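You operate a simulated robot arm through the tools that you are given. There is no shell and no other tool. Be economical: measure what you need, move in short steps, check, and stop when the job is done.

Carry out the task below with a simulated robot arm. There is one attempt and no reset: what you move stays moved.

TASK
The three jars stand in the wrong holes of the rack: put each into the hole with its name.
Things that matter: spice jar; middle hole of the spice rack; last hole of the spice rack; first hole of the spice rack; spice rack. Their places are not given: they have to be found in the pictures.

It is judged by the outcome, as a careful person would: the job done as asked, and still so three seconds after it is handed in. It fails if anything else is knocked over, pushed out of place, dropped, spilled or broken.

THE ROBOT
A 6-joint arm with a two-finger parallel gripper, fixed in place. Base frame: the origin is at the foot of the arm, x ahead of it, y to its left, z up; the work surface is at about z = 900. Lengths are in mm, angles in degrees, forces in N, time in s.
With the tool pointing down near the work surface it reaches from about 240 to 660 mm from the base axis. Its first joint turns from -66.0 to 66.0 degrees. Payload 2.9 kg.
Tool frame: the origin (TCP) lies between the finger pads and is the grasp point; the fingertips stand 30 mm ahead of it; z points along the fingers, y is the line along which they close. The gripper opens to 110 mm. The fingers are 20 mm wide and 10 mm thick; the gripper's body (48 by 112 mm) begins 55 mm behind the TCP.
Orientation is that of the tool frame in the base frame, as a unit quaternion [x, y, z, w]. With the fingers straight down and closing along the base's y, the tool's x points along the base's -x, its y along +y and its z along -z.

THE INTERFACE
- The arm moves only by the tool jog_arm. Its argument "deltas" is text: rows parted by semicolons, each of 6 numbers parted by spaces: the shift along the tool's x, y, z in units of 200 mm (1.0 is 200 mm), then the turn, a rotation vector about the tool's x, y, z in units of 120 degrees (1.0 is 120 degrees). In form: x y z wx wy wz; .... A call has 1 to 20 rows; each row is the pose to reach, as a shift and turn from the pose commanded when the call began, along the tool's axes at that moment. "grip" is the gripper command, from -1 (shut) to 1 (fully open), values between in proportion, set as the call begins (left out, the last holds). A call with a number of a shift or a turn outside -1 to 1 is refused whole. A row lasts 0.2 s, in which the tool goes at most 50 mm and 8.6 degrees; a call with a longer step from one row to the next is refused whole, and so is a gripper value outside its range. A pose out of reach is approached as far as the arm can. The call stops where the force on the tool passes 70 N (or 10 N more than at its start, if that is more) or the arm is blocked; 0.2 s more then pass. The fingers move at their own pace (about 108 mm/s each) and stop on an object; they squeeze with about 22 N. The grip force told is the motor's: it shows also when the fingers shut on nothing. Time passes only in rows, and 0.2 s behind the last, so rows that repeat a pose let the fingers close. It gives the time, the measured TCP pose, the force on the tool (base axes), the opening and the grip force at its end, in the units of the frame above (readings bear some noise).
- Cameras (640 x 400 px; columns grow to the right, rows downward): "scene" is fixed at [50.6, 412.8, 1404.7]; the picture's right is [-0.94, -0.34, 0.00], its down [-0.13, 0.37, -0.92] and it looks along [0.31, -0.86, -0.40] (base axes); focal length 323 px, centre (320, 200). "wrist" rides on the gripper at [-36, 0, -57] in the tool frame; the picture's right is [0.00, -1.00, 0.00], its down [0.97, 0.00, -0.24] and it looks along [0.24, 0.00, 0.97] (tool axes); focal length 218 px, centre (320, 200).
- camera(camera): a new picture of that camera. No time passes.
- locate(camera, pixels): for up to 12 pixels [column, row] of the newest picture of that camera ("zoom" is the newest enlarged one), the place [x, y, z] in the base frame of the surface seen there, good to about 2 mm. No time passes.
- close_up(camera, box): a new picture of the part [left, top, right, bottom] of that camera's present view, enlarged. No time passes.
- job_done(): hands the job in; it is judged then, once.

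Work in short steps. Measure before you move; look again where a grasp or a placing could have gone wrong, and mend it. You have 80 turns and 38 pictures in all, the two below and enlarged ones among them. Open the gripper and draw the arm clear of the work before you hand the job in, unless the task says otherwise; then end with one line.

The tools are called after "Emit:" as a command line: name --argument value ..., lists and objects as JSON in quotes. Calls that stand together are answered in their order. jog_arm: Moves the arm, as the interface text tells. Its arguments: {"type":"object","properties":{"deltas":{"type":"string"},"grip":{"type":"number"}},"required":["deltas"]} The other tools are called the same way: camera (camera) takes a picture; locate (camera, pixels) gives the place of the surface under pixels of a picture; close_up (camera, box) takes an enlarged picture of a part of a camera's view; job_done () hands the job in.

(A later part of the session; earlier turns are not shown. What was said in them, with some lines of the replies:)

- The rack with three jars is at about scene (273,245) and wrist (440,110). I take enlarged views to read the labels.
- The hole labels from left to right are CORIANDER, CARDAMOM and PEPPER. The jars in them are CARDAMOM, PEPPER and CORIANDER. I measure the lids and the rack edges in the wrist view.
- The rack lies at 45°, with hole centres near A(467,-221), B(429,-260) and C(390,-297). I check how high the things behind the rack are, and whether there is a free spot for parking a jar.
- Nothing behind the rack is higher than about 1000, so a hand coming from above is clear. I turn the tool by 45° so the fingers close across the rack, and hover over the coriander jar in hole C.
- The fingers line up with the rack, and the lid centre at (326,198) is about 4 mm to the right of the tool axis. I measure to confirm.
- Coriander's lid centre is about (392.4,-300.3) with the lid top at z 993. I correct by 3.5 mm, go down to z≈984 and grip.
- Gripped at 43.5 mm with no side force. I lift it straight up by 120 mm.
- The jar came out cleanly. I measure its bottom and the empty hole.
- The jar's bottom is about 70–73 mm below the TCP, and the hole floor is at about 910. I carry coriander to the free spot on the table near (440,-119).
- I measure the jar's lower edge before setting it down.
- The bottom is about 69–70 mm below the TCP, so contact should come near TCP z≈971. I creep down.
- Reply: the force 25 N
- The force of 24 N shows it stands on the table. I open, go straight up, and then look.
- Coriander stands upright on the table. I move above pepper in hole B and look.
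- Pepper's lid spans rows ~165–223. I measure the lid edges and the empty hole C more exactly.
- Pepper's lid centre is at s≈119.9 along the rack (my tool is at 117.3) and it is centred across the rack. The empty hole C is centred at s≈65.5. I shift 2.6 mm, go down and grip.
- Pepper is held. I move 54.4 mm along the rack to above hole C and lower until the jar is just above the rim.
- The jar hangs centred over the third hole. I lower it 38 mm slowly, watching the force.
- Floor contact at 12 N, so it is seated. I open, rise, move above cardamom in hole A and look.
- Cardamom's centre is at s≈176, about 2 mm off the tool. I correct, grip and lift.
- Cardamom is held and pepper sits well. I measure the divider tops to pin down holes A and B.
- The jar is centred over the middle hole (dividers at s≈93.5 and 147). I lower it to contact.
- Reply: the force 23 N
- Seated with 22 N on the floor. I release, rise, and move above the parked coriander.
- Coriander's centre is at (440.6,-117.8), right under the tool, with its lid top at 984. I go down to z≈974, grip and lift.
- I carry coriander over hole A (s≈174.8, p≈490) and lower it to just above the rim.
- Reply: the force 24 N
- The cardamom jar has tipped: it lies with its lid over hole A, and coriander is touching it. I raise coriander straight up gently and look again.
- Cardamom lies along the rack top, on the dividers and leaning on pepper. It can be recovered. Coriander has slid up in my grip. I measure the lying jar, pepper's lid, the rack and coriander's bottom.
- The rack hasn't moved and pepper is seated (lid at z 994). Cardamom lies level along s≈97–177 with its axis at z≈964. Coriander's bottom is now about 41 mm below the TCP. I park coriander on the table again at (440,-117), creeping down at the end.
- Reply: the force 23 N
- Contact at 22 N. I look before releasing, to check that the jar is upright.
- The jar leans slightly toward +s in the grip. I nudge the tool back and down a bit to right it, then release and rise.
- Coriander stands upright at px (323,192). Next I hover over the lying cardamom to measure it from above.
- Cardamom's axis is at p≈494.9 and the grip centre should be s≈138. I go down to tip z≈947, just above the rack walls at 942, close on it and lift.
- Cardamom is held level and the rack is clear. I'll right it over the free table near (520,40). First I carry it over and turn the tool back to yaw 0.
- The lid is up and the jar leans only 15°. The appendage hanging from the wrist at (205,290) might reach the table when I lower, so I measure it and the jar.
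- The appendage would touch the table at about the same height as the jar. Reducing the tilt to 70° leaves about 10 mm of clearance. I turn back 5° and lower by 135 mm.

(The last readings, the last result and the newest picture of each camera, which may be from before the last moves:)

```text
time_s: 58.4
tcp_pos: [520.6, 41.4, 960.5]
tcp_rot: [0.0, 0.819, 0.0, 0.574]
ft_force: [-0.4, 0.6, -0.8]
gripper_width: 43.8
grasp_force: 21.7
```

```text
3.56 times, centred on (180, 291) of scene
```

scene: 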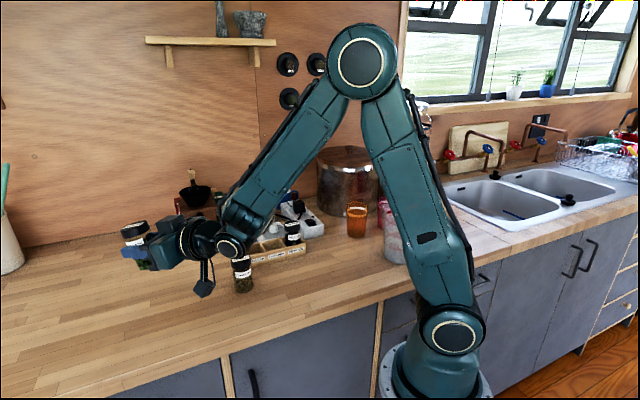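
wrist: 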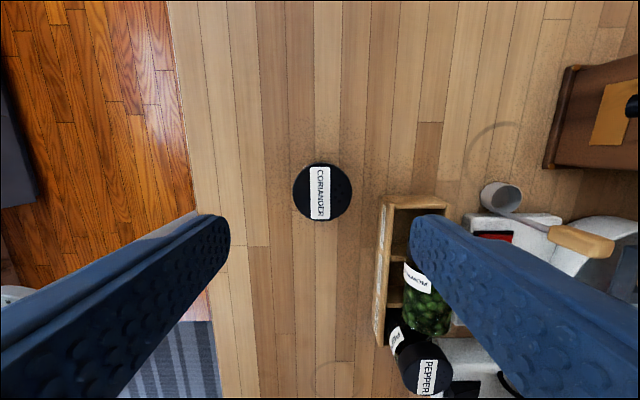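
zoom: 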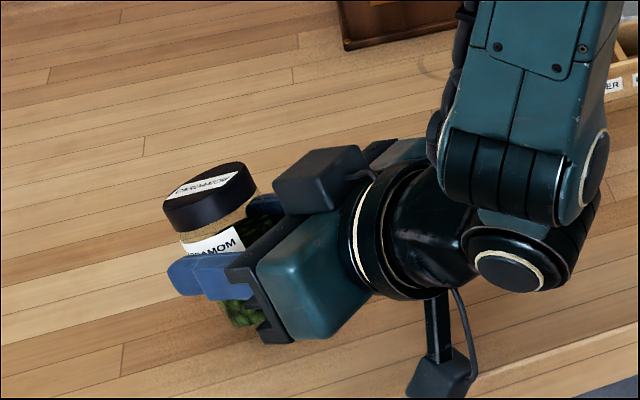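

Emit:
locate --camera "zoom" --pixels '[[412, 388], [440, 390], [468, 385], [240, 325], [210, 180]]'

Emit:
jog_arm --deltas "0.014 0 0.005 0 0 0; 0.028 0 0.0102 0 0 0; 0.036 0 0.013 0 0 0; 0.036 0 0.013 0 0 0"

```text
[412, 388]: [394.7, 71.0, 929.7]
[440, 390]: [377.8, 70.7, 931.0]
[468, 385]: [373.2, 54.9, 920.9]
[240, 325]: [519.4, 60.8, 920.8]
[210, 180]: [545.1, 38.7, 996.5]
```

```text
time_s: 59.4
tcp_pos: [520.6, 40.0, 953.0]
tcp_rot: [0.0, 0.819, 0.0, 0.574]
ft_force: [-0.3, 0.2, -0.7]
gripper_width: 43.8
grasp_force: 22.0
```

No contact yet. I creep a few more mm.

Emit:
jog_arm --deltas "0.005 0 0.0017 0 0 0; 0.01 0 0.0034 0 0 0; 0.015 0 0.005 0 0 0; 0.015 0 0.005 0 0 0"

```text
time_s: 60.4
tcp_pos: [519.8, 39.1, 951.9]
tcp_rot: [-0.001, 0.819, 0.0, 0.574]
ft_force: [0.6, -2.9, 9.3]
gripper_width: 43.8
grasp_force: 22.2
```

The jar touches with 9 N. I nudge back toward the base and slightly down so the jar pivots upright on its outer edge.

Emit:
jog_arm --deltas "0.008 0 -0.013 0 0 0; 0.016 0 -0.026 0 0 0; 0.024 0 -0.039 0 0 0; 0.032 0 -0.052 0 0 0; 0.032 0 -0.052 0 0 0"

Emit:
close_up --camera "scene" --box '[90, 235, 270, 347]'

```text
time_s: 61.6
tcp_pos: [506.9, 38.9, 948.3]
tcp_rot: [0.0, 0.819, 0.0, 0.574]
ft_force: [1.1, 1.1, 4.6]
gripper_width: 43.8
grasp_force: 21.9
```

```text
3.56 times, centred on (180, 291) of scene
```

zoom: 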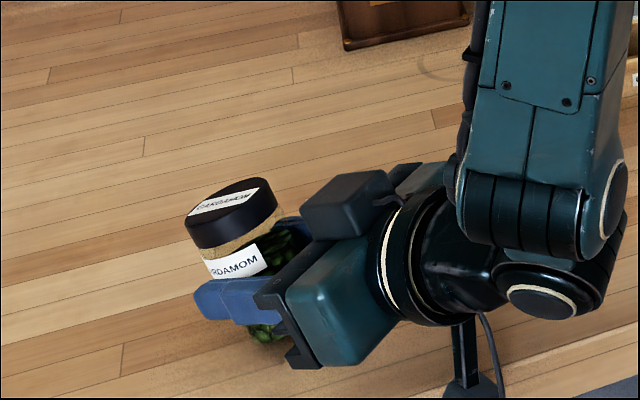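

It leans no more than 20°, within its own righting range. I release, let it settle, then draw back along the fingers.

Emit:
jog_arm --deltas "0 0 0 0 0 0; 0 0 0 0 0 0; 0 0 0 0 0 0; 0 0 0 0 0 0; 0 0 0 0 0 0; 0 0 0 0 0 0; 0 0 -0.05 0 0 0; 0 0 -0.15 0 0 0; 0 0 -0.3 0 0 0; 0 0 -0.45 0 0 0; 0 0 -0.55 0 0 0; 0 0 -0.55 0 0 0" --grip 0.2

Emit:
close_up --camera "scene" --box '[80, 200, 320, 350]'

```text
time_s: 64.2
tcp_pos: [442.3, 45.4, 986.5]
tcp_rot: [0.0, 0.819, 0.0, 0.574]
ft_force: [0.3, 1.0, -0.5]
gripper_width: 66.3
grasp_force: 0.0
out of reach, approached as far as the arm can: row 10, 11, 12
```

```text
2.67 times, centred on (200, 275) of scene
```

zoom: 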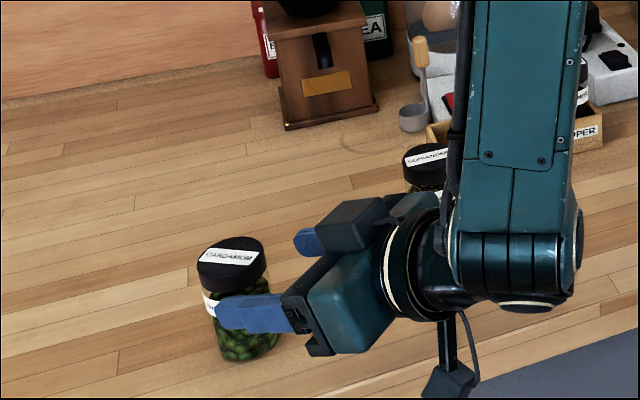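

Cardamom stands upright. I raise the arm and turn the tool back to straight down.

Emit:
jog_arm --deltas "-0.15 0 -0.055 0 0 0; -0.32 0 -0.116 0 0 0; -0.5 0 -0.182 0 0 0; -0.56 0 -0.18 0 0.07 0; -0.61 0 -0.16 0 0.14 0; -0.66 0 -0.13 0 0.21 0; -0.7 0 -0.1 0 0.28 0; -0.74 0 -0.06 0 0.35 0; -0.78 0 -0.02 0 0.42 0; -0.81 0 0.025 0 0.49 0; -0.81 0 0.025 0 0.55 0; -0.81 0 0.025 0 0.583 0; -0.81 0 0.025 0 0.583 0"

```text
time_s: 67.0
tcp_pos: [502.1, 44.0, 1134.4]
tcp_rot: [0.0, 1.0, 0.0, 0.0]
ft_force: [-0.4, 0.7, -0.3]
gripper_width: 66.1
grasp_force: 0.1
```

Emit:
camera --camera "wrist"

```text
5 pictures are left
```

wrist: 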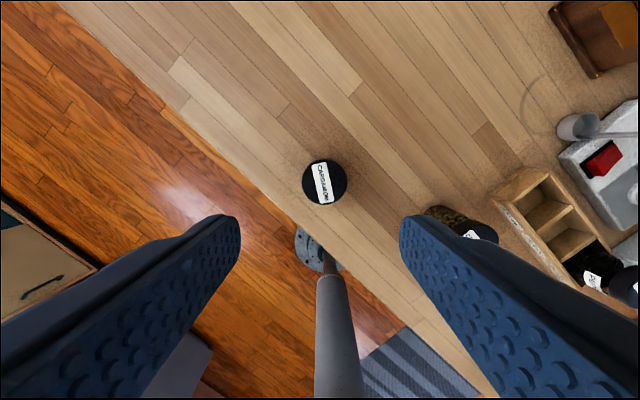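

Emit:
locate --camera "wrist" --pixels '[[303, 182], [346, 182], [325, 161], [325, 203], [494, 204], [542, 167], [548, 213], [553, 218], [575, 243], [566, 245], [530, 195], [555, 240]]'

```text
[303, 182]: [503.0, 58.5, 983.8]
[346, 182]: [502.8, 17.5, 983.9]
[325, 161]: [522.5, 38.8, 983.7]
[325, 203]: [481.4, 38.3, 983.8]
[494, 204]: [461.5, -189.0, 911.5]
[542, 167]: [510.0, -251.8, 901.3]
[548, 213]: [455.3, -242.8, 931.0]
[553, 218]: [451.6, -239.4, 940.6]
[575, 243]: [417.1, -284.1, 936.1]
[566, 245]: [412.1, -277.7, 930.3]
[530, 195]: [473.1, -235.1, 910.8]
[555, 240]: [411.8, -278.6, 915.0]
```

Cardamom's centre is (502.5,38.3) with its lid at 984. The readings also explain the tipping. Across the rack the hole is about 48 mm wide for a 43.5 mm jar, and at A/B my true p was about 488 rather than 489.6, so the jar rode on the front wall. I'll correct for that. Now I grip cardamom by its lid.

Emit:
jog_arm --deltas "0 -0.02 0.1 0 0 0; 0 -0.029 0.25 0 0 0; 0 -0.029 0.4 0 0 0; 0 -0.029 0.4 0 0 0; 0 -0.029 0.4 0 0 0" --grip 0.36

```text
time_s: 68.2
tcp_pos: [504.3, 38.2, 1054.4]
tcp_rot: [0.0, 1.0, 0.0, 0.0]
ft_force: [0.2, -0.5, 0.3]
gripper_width: 74.9
grasp_force: 0.1
```

Emit:
jog_arm --deltas "0.004 0 0.1 0 0 0; 0.004 0 0.25 0 0 0; 0.004 0 0.36 0 0 0; 0.004 0 0.402 0 0 0; 0.004 0 0.402 0 0 0"

Emit:
jog_arm --deltas "0 0 0 0 0 0; 0 0 0 0 0 0; 0 0 0 0 0 0" --grip -1

Emit:
jog_arm --deltas "0 0 -0.05 0 0 0; 0 0 -0.2 0 0 0; 0 0 -0.4 0 0 0; 0 0 -0.6 0 0 0; 0 0 -0.65 0 0 0; 0 0 -0.65 0 0 0"

```text
time_s: 69.4
tcp_pos: [500.8, 37.1, 975.0]
tcp_rot: [0.0, 1.0, 0.0, 0.0]
ft_force: [-0.8, 0.0, 0.0]
gripper_width: 74.7
grasp_force: 0.1
```

```text
time_s: 70.2
tcp_pos: [500.0, 37.6, 973.7]
tcp_rot: [0.0, 1.0, 0.0, 0.001]
ft_force: [0.0, 0.3, -0.3]
gripper_width: 44.5
grasp_force: 22.3
```

```text
time_s: 71.6
tcp_pos: [499.6, 37.4, 1104.2]
tcp_rot: [0.0, 1.0, 0.001, 0.0]
ft_force: [0.0, -0.1, -1.1]
gripper_width: 44.2
grasp_force: 21.6
```

The jar is held about 2 mm toward the tool's -x. I carry it to hole B (tool target s=118, p=489.6) while turning back to 45°.

Emit:
jog_arm --deltas "0.02 -0.07 0 0 0 -0.04; 0.07 -0.2 0 0 0 -0.1; 0.12 -0.34 0 0 0 -0.16; 0.17 -0.48 0 0 0 -0.22; 0.22 -0.62 0 0 0 -0.28; 0.27 -0.76 0 0 0 -0.33; 0.32 -0.9 0 0 0 -0.375; 0.352 -1 0 0 0 -0.375; 0.352 -1 0 0 0 -0.375"

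Emit:
jog_arm --deltas "0.1 -0.1 0 0 0 0; 0.22 -0.22 0 0 0 0; 0.32 -0.32 0 0 0 0; 0.3546 -0.3546 0 0 0 0; 0.3546 -0.3546 0 0 0 0"

Emit:
jog_arm --deltas "0 0 0.12 0 0 0; 0 0 0.28 0 0 0; 0 0 0.38 0 0 0; 0 0 0.38 0 0 0"

Emit:
jog_arm --deltas "0 0 0 0 0 0"

Emit:
jog_arm --deltas "0 0 0 0 0 0"

```text
time_s: 73.6
tcp_pos: [433.0, -161.9, 1104.0]
tcp_rot: [-0.383, 0.924, 0.0, 0.0]
ft_force: [-0.3, -0.8, -1.4]
gripper_width: 44.1
grasp_force: 22.3
```

```text
time_s: 74.8
tcp_pos: [431.1, -261.7, 1106.1]
tcp_rot: [-0.383, 0.924, 0.0, 0.001]
ft_force: [0.2, 0.7, -2.1]
gripper_width: 44.3
grasp_force: 22.0
```

```text
time_s: 75.8
tcp_pos: [430.3, -261.3, 1029.5]
tcp_rot: [-0.382, 0.924, -0.001, 0.0]
ft_force: [0.4, 0.4, -1.7]
gripper_width: 44.1
grasp_force: 22.1
```

```text
time_s: 76.2
tcp_pos: [430.8, -261.1, 1028.4]
tcp_rot: [-0.383, 0.924, 0.0, 0.0]
ft_force: [0.3, -0.5, -0.8]
gripper_width: 44.4
grasp_force: 21.4
```

```text
time_s: 76.6
tcp_pos: [430.7, -261.3, 1029.5]
tcp_rot: [-0.383, 0.924, 0.001, 0.0]
ft_force: [0.3, 0.3, -1.5]
gripper_width: 44.3
grasp_force: 22.0
```

Emit:
jog_arm --deltas "0.0065 -0.0015 0.02 0 0 0; 0.0065 -0.0015 0.03 0 0 0; 0.0065 -0.0015 0.03 0 0 0"

Emit:
close_up --camera "scene" --box '[235, 200, 315, 265]'

```text
time_s: 77.4
tcp_pos: [430.5, -262.4, 1023.5]
tcp_rot: [-0.382, 0.924, 0.0, 0.0]
ft_force: [0.7, -1.6, -1.5]
gripper_width: 44.1
grasp_force: 21.7
```

```text
6.15 times, centred on (275, 232) of scene
```

zoom: 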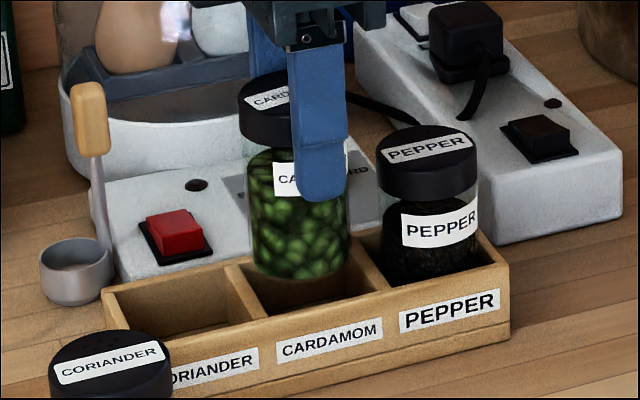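

Emit:
locate --camera "zoom" --pixels '[[252, 265], [346, 255], [300, 277], [300, 240], [382, 165], [474, 155], [428, 128], [428, 165], [242, 115], [228, 270], [350, 245]]'

```text
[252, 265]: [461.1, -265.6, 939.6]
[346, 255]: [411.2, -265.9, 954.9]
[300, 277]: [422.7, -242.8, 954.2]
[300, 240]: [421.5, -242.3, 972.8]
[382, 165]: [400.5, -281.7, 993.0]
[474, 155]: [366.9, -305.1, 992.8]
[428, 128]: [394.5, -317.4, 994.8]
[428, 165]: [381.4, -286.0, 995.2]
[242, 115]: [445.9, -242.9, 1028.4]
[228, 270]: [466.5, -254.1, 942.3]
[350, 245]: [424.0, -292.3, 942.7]
```

The jar's bottom centre works out to s≈120, p≈490, which is the middle of hole B. I lower in stages, checking the force.

Emit:
jog_arm --deltas "0 0 0.03 0 0 0; 0 0 0.055 0 0 0; 0 0 0.08 0 0 0; 0 0 0.08 0 0 0"

```text
time_s: 78.4
tcp_pos: [430.1, -263.0, 1005.9]
tcp_rot: [-0.383, 0.924, 0.001, 0.0]
ft_force: [-0.8, -0.5, -1.2]
gripper_width: 44.2
grasp_force: 21.6
```

The jar is inside the rim with no force. I continue.

Emit:
jog_arm --deltas "0 0 0.03 0 0 0; 0 0 0.06 0 0 0; 0 0 0.09 0 0 0; 0 0 0.1 0 0 0; 0 0 0.1 0 0 0"

Emit:
jog_arm --deltas "0 0 0.005 0 0 0; 0 0 0.01 0 0 0; 0 0 0.013 0 0 0; 0 0 0.013 0 0 0"

```text
time_s: 79.6
tcp_pos: [430.0, -263.3, 987.4]
tcp_rot: [-0.382, 0.924, -0.001, 0.002]
ft_force: [-0.1, -0.2, -1.4]
gripper_width: 44.2
grasp_force: 22.2
```

```text
time_s: 80.6
tcp_pos: [431.2, -263.8, 984.3]
tcp_rot: [-0.382, 0.924, -0.001, 0.0]
ft_force: [-3.5, -0.6, 7.3]
gripper_width: 44.1
grasp_force: 21.9
```

Floor contact at the right depth (z 984, 7 N). I release, rise, and go above coriander.

Emit:
jog_arm --deltas "0 0 0 0 0 0; 0 0 0 0 0 0; 0 0 0 0 0 0; 0 0 -0.08 0 0 0; 0 0 -0.25 0 0 0; 0 0 -0.4 0 0 0; 0 0 -0.5 0 0 0; -0.1 0.09 -0.5 0 0 0; -0.25 0.22 -0.5 0 0 0; -0.4 0.35 -0.5 0 0 0; -0.5 0.44 -0.5 0 0 0; -0.54 0.4745 -0.5 0 0 0; -0.54 0.4745 -0.5 0 0 0" --grip 0.36

Emit:
camera --camera "wrist"

```text
time_s: 83.4
tcp_pos: [439.5, -118.7, 1084.9]
tcp_rot: [-0.383, 0.924, 0.0, -0.001]
ft_force: [-0.4, 0.1, 0.6]
gripper_width: 74.7
grasp_force: 0.1
```

```text
3 pictures are left
```

wrist: 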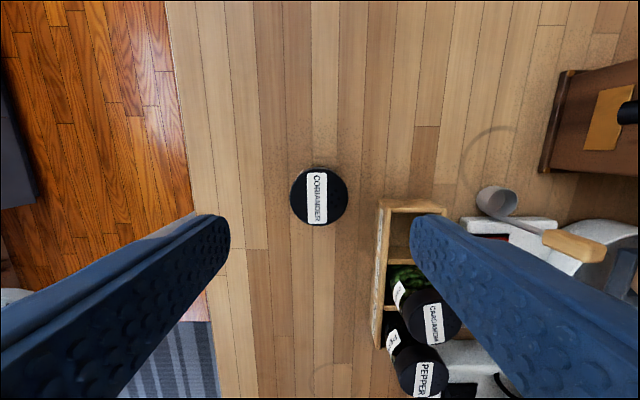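

Cardamom stands upright in the middle hole. I measure coriander's lid, and hole A.

Emit:
locate --camera "wrist" --pixels '[[292, 196], [345, 196], [319, 169], [319, 222], [388, 205], [400, 212], [395, 264], [430, 330], [422, 375], [400, 240]]'

```text
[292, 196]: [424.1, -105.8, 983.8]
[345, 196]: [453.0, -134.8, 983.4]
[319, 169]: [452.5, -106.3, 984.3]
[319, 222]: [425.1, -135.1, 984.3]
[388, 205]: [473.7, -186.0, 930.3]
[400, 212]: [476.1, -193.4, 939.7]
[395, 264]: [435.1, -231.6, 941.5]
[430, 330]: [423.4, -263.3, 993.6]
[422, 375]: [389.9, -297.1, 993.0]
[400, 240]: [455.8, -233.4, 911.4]
```

Emit:
jog_arm --deltas "0.007 -0.003 0.1 0 0 0; 0.007 -0.003 0.25 0 0 0; 0.007 -0.003 0.4 0 0 0; 0.007 -0.003 0.5 0 0 0; 0.007 -0.003 0.548 0 0 0; 0.007 -0.003 0.548 0 0 0"

Emit:
jog_arm --deltas "0 0 0 0 0 0; 0 0 0 0 0 0; 0 0 0 0 0 0" --grip -1

Emit:
jog_arm --deltas "0 0 -0.05 0 0 0; 0 0 -0.15 0 0 0; 0 0 -0.3 0 0 0; 0 0 -0.45 0 0 0; 0 0 -0.6 0 0 0; 0 0 -0.65 0 0 0; 0 0 -0.65 0 0 0"

```text
time_s: 84.8
tcp_pos: [438.7, -121.9, 973.5]
tcp_rot: [-0.382, 0.924, 0.0, 0.0]
ft_force: [0.2, -0.1, 0.1]
gripper_width: 74.9
grasp_force: 0.1
```

```text
time_s: 85.6
tcp_pos: [438.6, -121.2, 974.2]
tcp_rot: [-0.383, 0.924, 0.0, 0.0]
ft_force: [-0.2, 1.1, 0.3]
gripper_width: 43.8
grasp_force: 22.2
```

```text
time_s: 87.2
tcp_pos: [438.7, -121.0, 1105.8]
tcp_rot: [-0.382, 0.924, 0.001, 0.0]
ft_force: [-0.7, 1.0, -1.1]
gripper_width: 43.3
grasp_force: 22.0
```

Gripped. I carry it above hole A (target s≈174.4, p≈489.6), lower to just above the rim, and take several readings.

Emit:
jog_arm --deltas "0.08 -0.08 0 0 0 0; 0.16 -0.2 0 0 0 0; 0.23 -0.34 0 0 0 0; 0.25 -0.44 0 0 0 0; 0.25 -0.4685 0 0 0 0; 0.25 -0.4685 0.1 0 0 0; 0.25 -0.4685 0.25 0 0 0; 0.25 -0.4685 0.38 0 0 0; 0.25 -0.4685 0.38 0 0 0"

Emit:
jog_arm --deltas "0 0 0 0 0 0"

Emit:
jog_arm --deltas "0 0 0 0 0 0"

Emit:
jog_arm --deltas "0 0 0 0 0 0"

```text
time_s: 89.2
tcp_pos: [471.0, -223.0, 1026.8]
tcp_rot: [-0.383, 0.924, -0.001, 0.001]
ft_force: [0.0, 0.0, -1.2]
gripper_width: 43.4
grasp_force: 21.8
```

```text
time_s: 89.6
tcp_pos: [471.2, -221.9, 1029.4]
tcp_rot: [-0.383, 0.924, 0.0, 0.0]
ft_force: [0.2, 0.1, -1.4]
gripper_width: 43.6
grasp_force: 21.9
```

```text
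time_s: 90.0
tcp_pos: [470.7, -222.0, 1028.3]
tcp_rot: [-0.383, 0.924, 0.0, 0.001]
ft_force: [0.6, 0.2, -0.7]
gripper_width: 43.7
grasp_force: 21.8
```

```text
time_s: 90.4
tcp_pos: [472.9, -222.0, 1028.6]
tcp_rot: [-0.382, 0.924, 0.0, 0.0]
ft_force: [0.1, -0.9, -0.8]
gripper_width: 43.7
grasp_force: 21.7
```

The mean reading is s≈176.2, p≈490.5. I correct by -1.5 and -0.6 mm, lower 22 mm past the rim and check the force.

Emit:
jog_arm --deltas "0.007 0.003 0.01 0 0 0; 0.007 0.003 0.04 0 0 0; 0.007 0.003 0.07 0 0 0; 0.007 0.003 0.09 0 0 0; 0.007 0.003 0.11 0 0 0; 0.007 0.003 0.11 0 0 0"

```text
time_s: 91.8
tcp_pos: [468.4, -223.1, 1007.2]
tcp_rot: [-0.382, 0.924, 0.0, 0.001]
ft_force: [0.6, -0.1, -0.6]
gripper_width: 43.7
grasp_force: 22.0
```

No contact inside the rim. I continue to the floor.

Emit:
jog_arm --deltas "0 0 0.03 0 0 0; 0 0 0.06 0 0 0; 0 0 0.09 0 0 0; 0 0 0.1 0 0 0; 0 0 0.1 0 0 0"

Emit:
jog_arm --deltas "0 0 0.005 0 0 0; 0 0 0.01 0 0 0; 0 0 0.013 0 0 0; 0 0 0.013 0 0 0"

```text
time_s: 93.0
tcp_pos: [468.2, -223.1, 984.8]
tcp_rot: [-0.383, 0.924, 0.0, 0.0]
ft_force: [0.5, 0.7, -1.1]
gripper_width: 43.5
grasp_force: 21.9
```

```text
time_s: 94.0
tcp_pos: [470.0, -223.4, 982.9]
tcp_rot: [-0.383, 0.924, -0.001, 0.0]
ft_force: [-2.2, 0.7, 6.2]
gripper_width: 43.3
grasp_force: 21.9
```

Seated at floor depth with 6 N. I release, rise straight up, draw the arm away to the front, and look.

Emit:
jog_arm --deltas "0 0 0 0 0 0; 0 0 0 0 0 0; 0 0 0 0 0 0; 0 0 -0.08 0 0 0; 0 0 -0.25 0 0 0; 0 0 -0.4 0 0 0; 0 0 -0.6 0 0 0; 0 0 -0.75 0 0 0; 0 0.15 -0.75 0 0 0; -0.1 0.3 -0.75 0 0 0; -0.2 0.48 -0.75 0 0 0; -0.3 0.65 -0.75 0 0 0; -0.3 0.65 -0.75 0 0 0" --grip 0.36

Emit:
close_up --camera "scene" --box '[210, 180, 340, 275]'

```text
time_s: 96.8
tcp_pos: [418.0, -89.8, 1135.8]
tcp_rot: [-0.383, 0.924, 0.0, 0.001]
ft_force: [1.1, 0.7, 0.2]
gripper_width: 74.9
grasp_force: 0.0
```

```text
4.21 times, centred on (275, 228) of scene
```

zoom: 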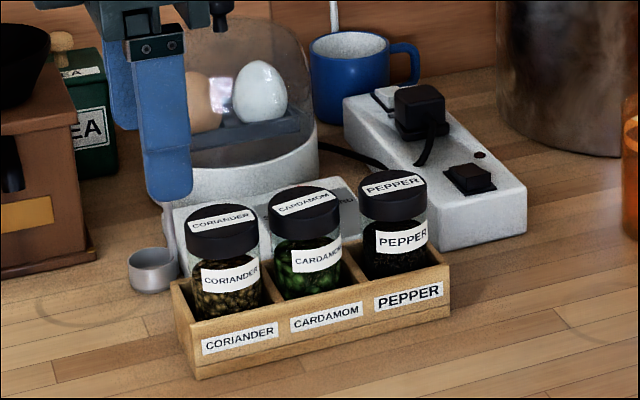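

All three jars stand upright in their matching holes, the rack is where it was, and the arm is clear with the gripper open. I hand the job in.

Emit:
job_done

```text
The job is handed in.
```

All three jars are upright in the holes with their names (coriander first, cardamom in the middle, pepper last), but cardamom tipped over onto the rack once during the work and I had to stand it up again.
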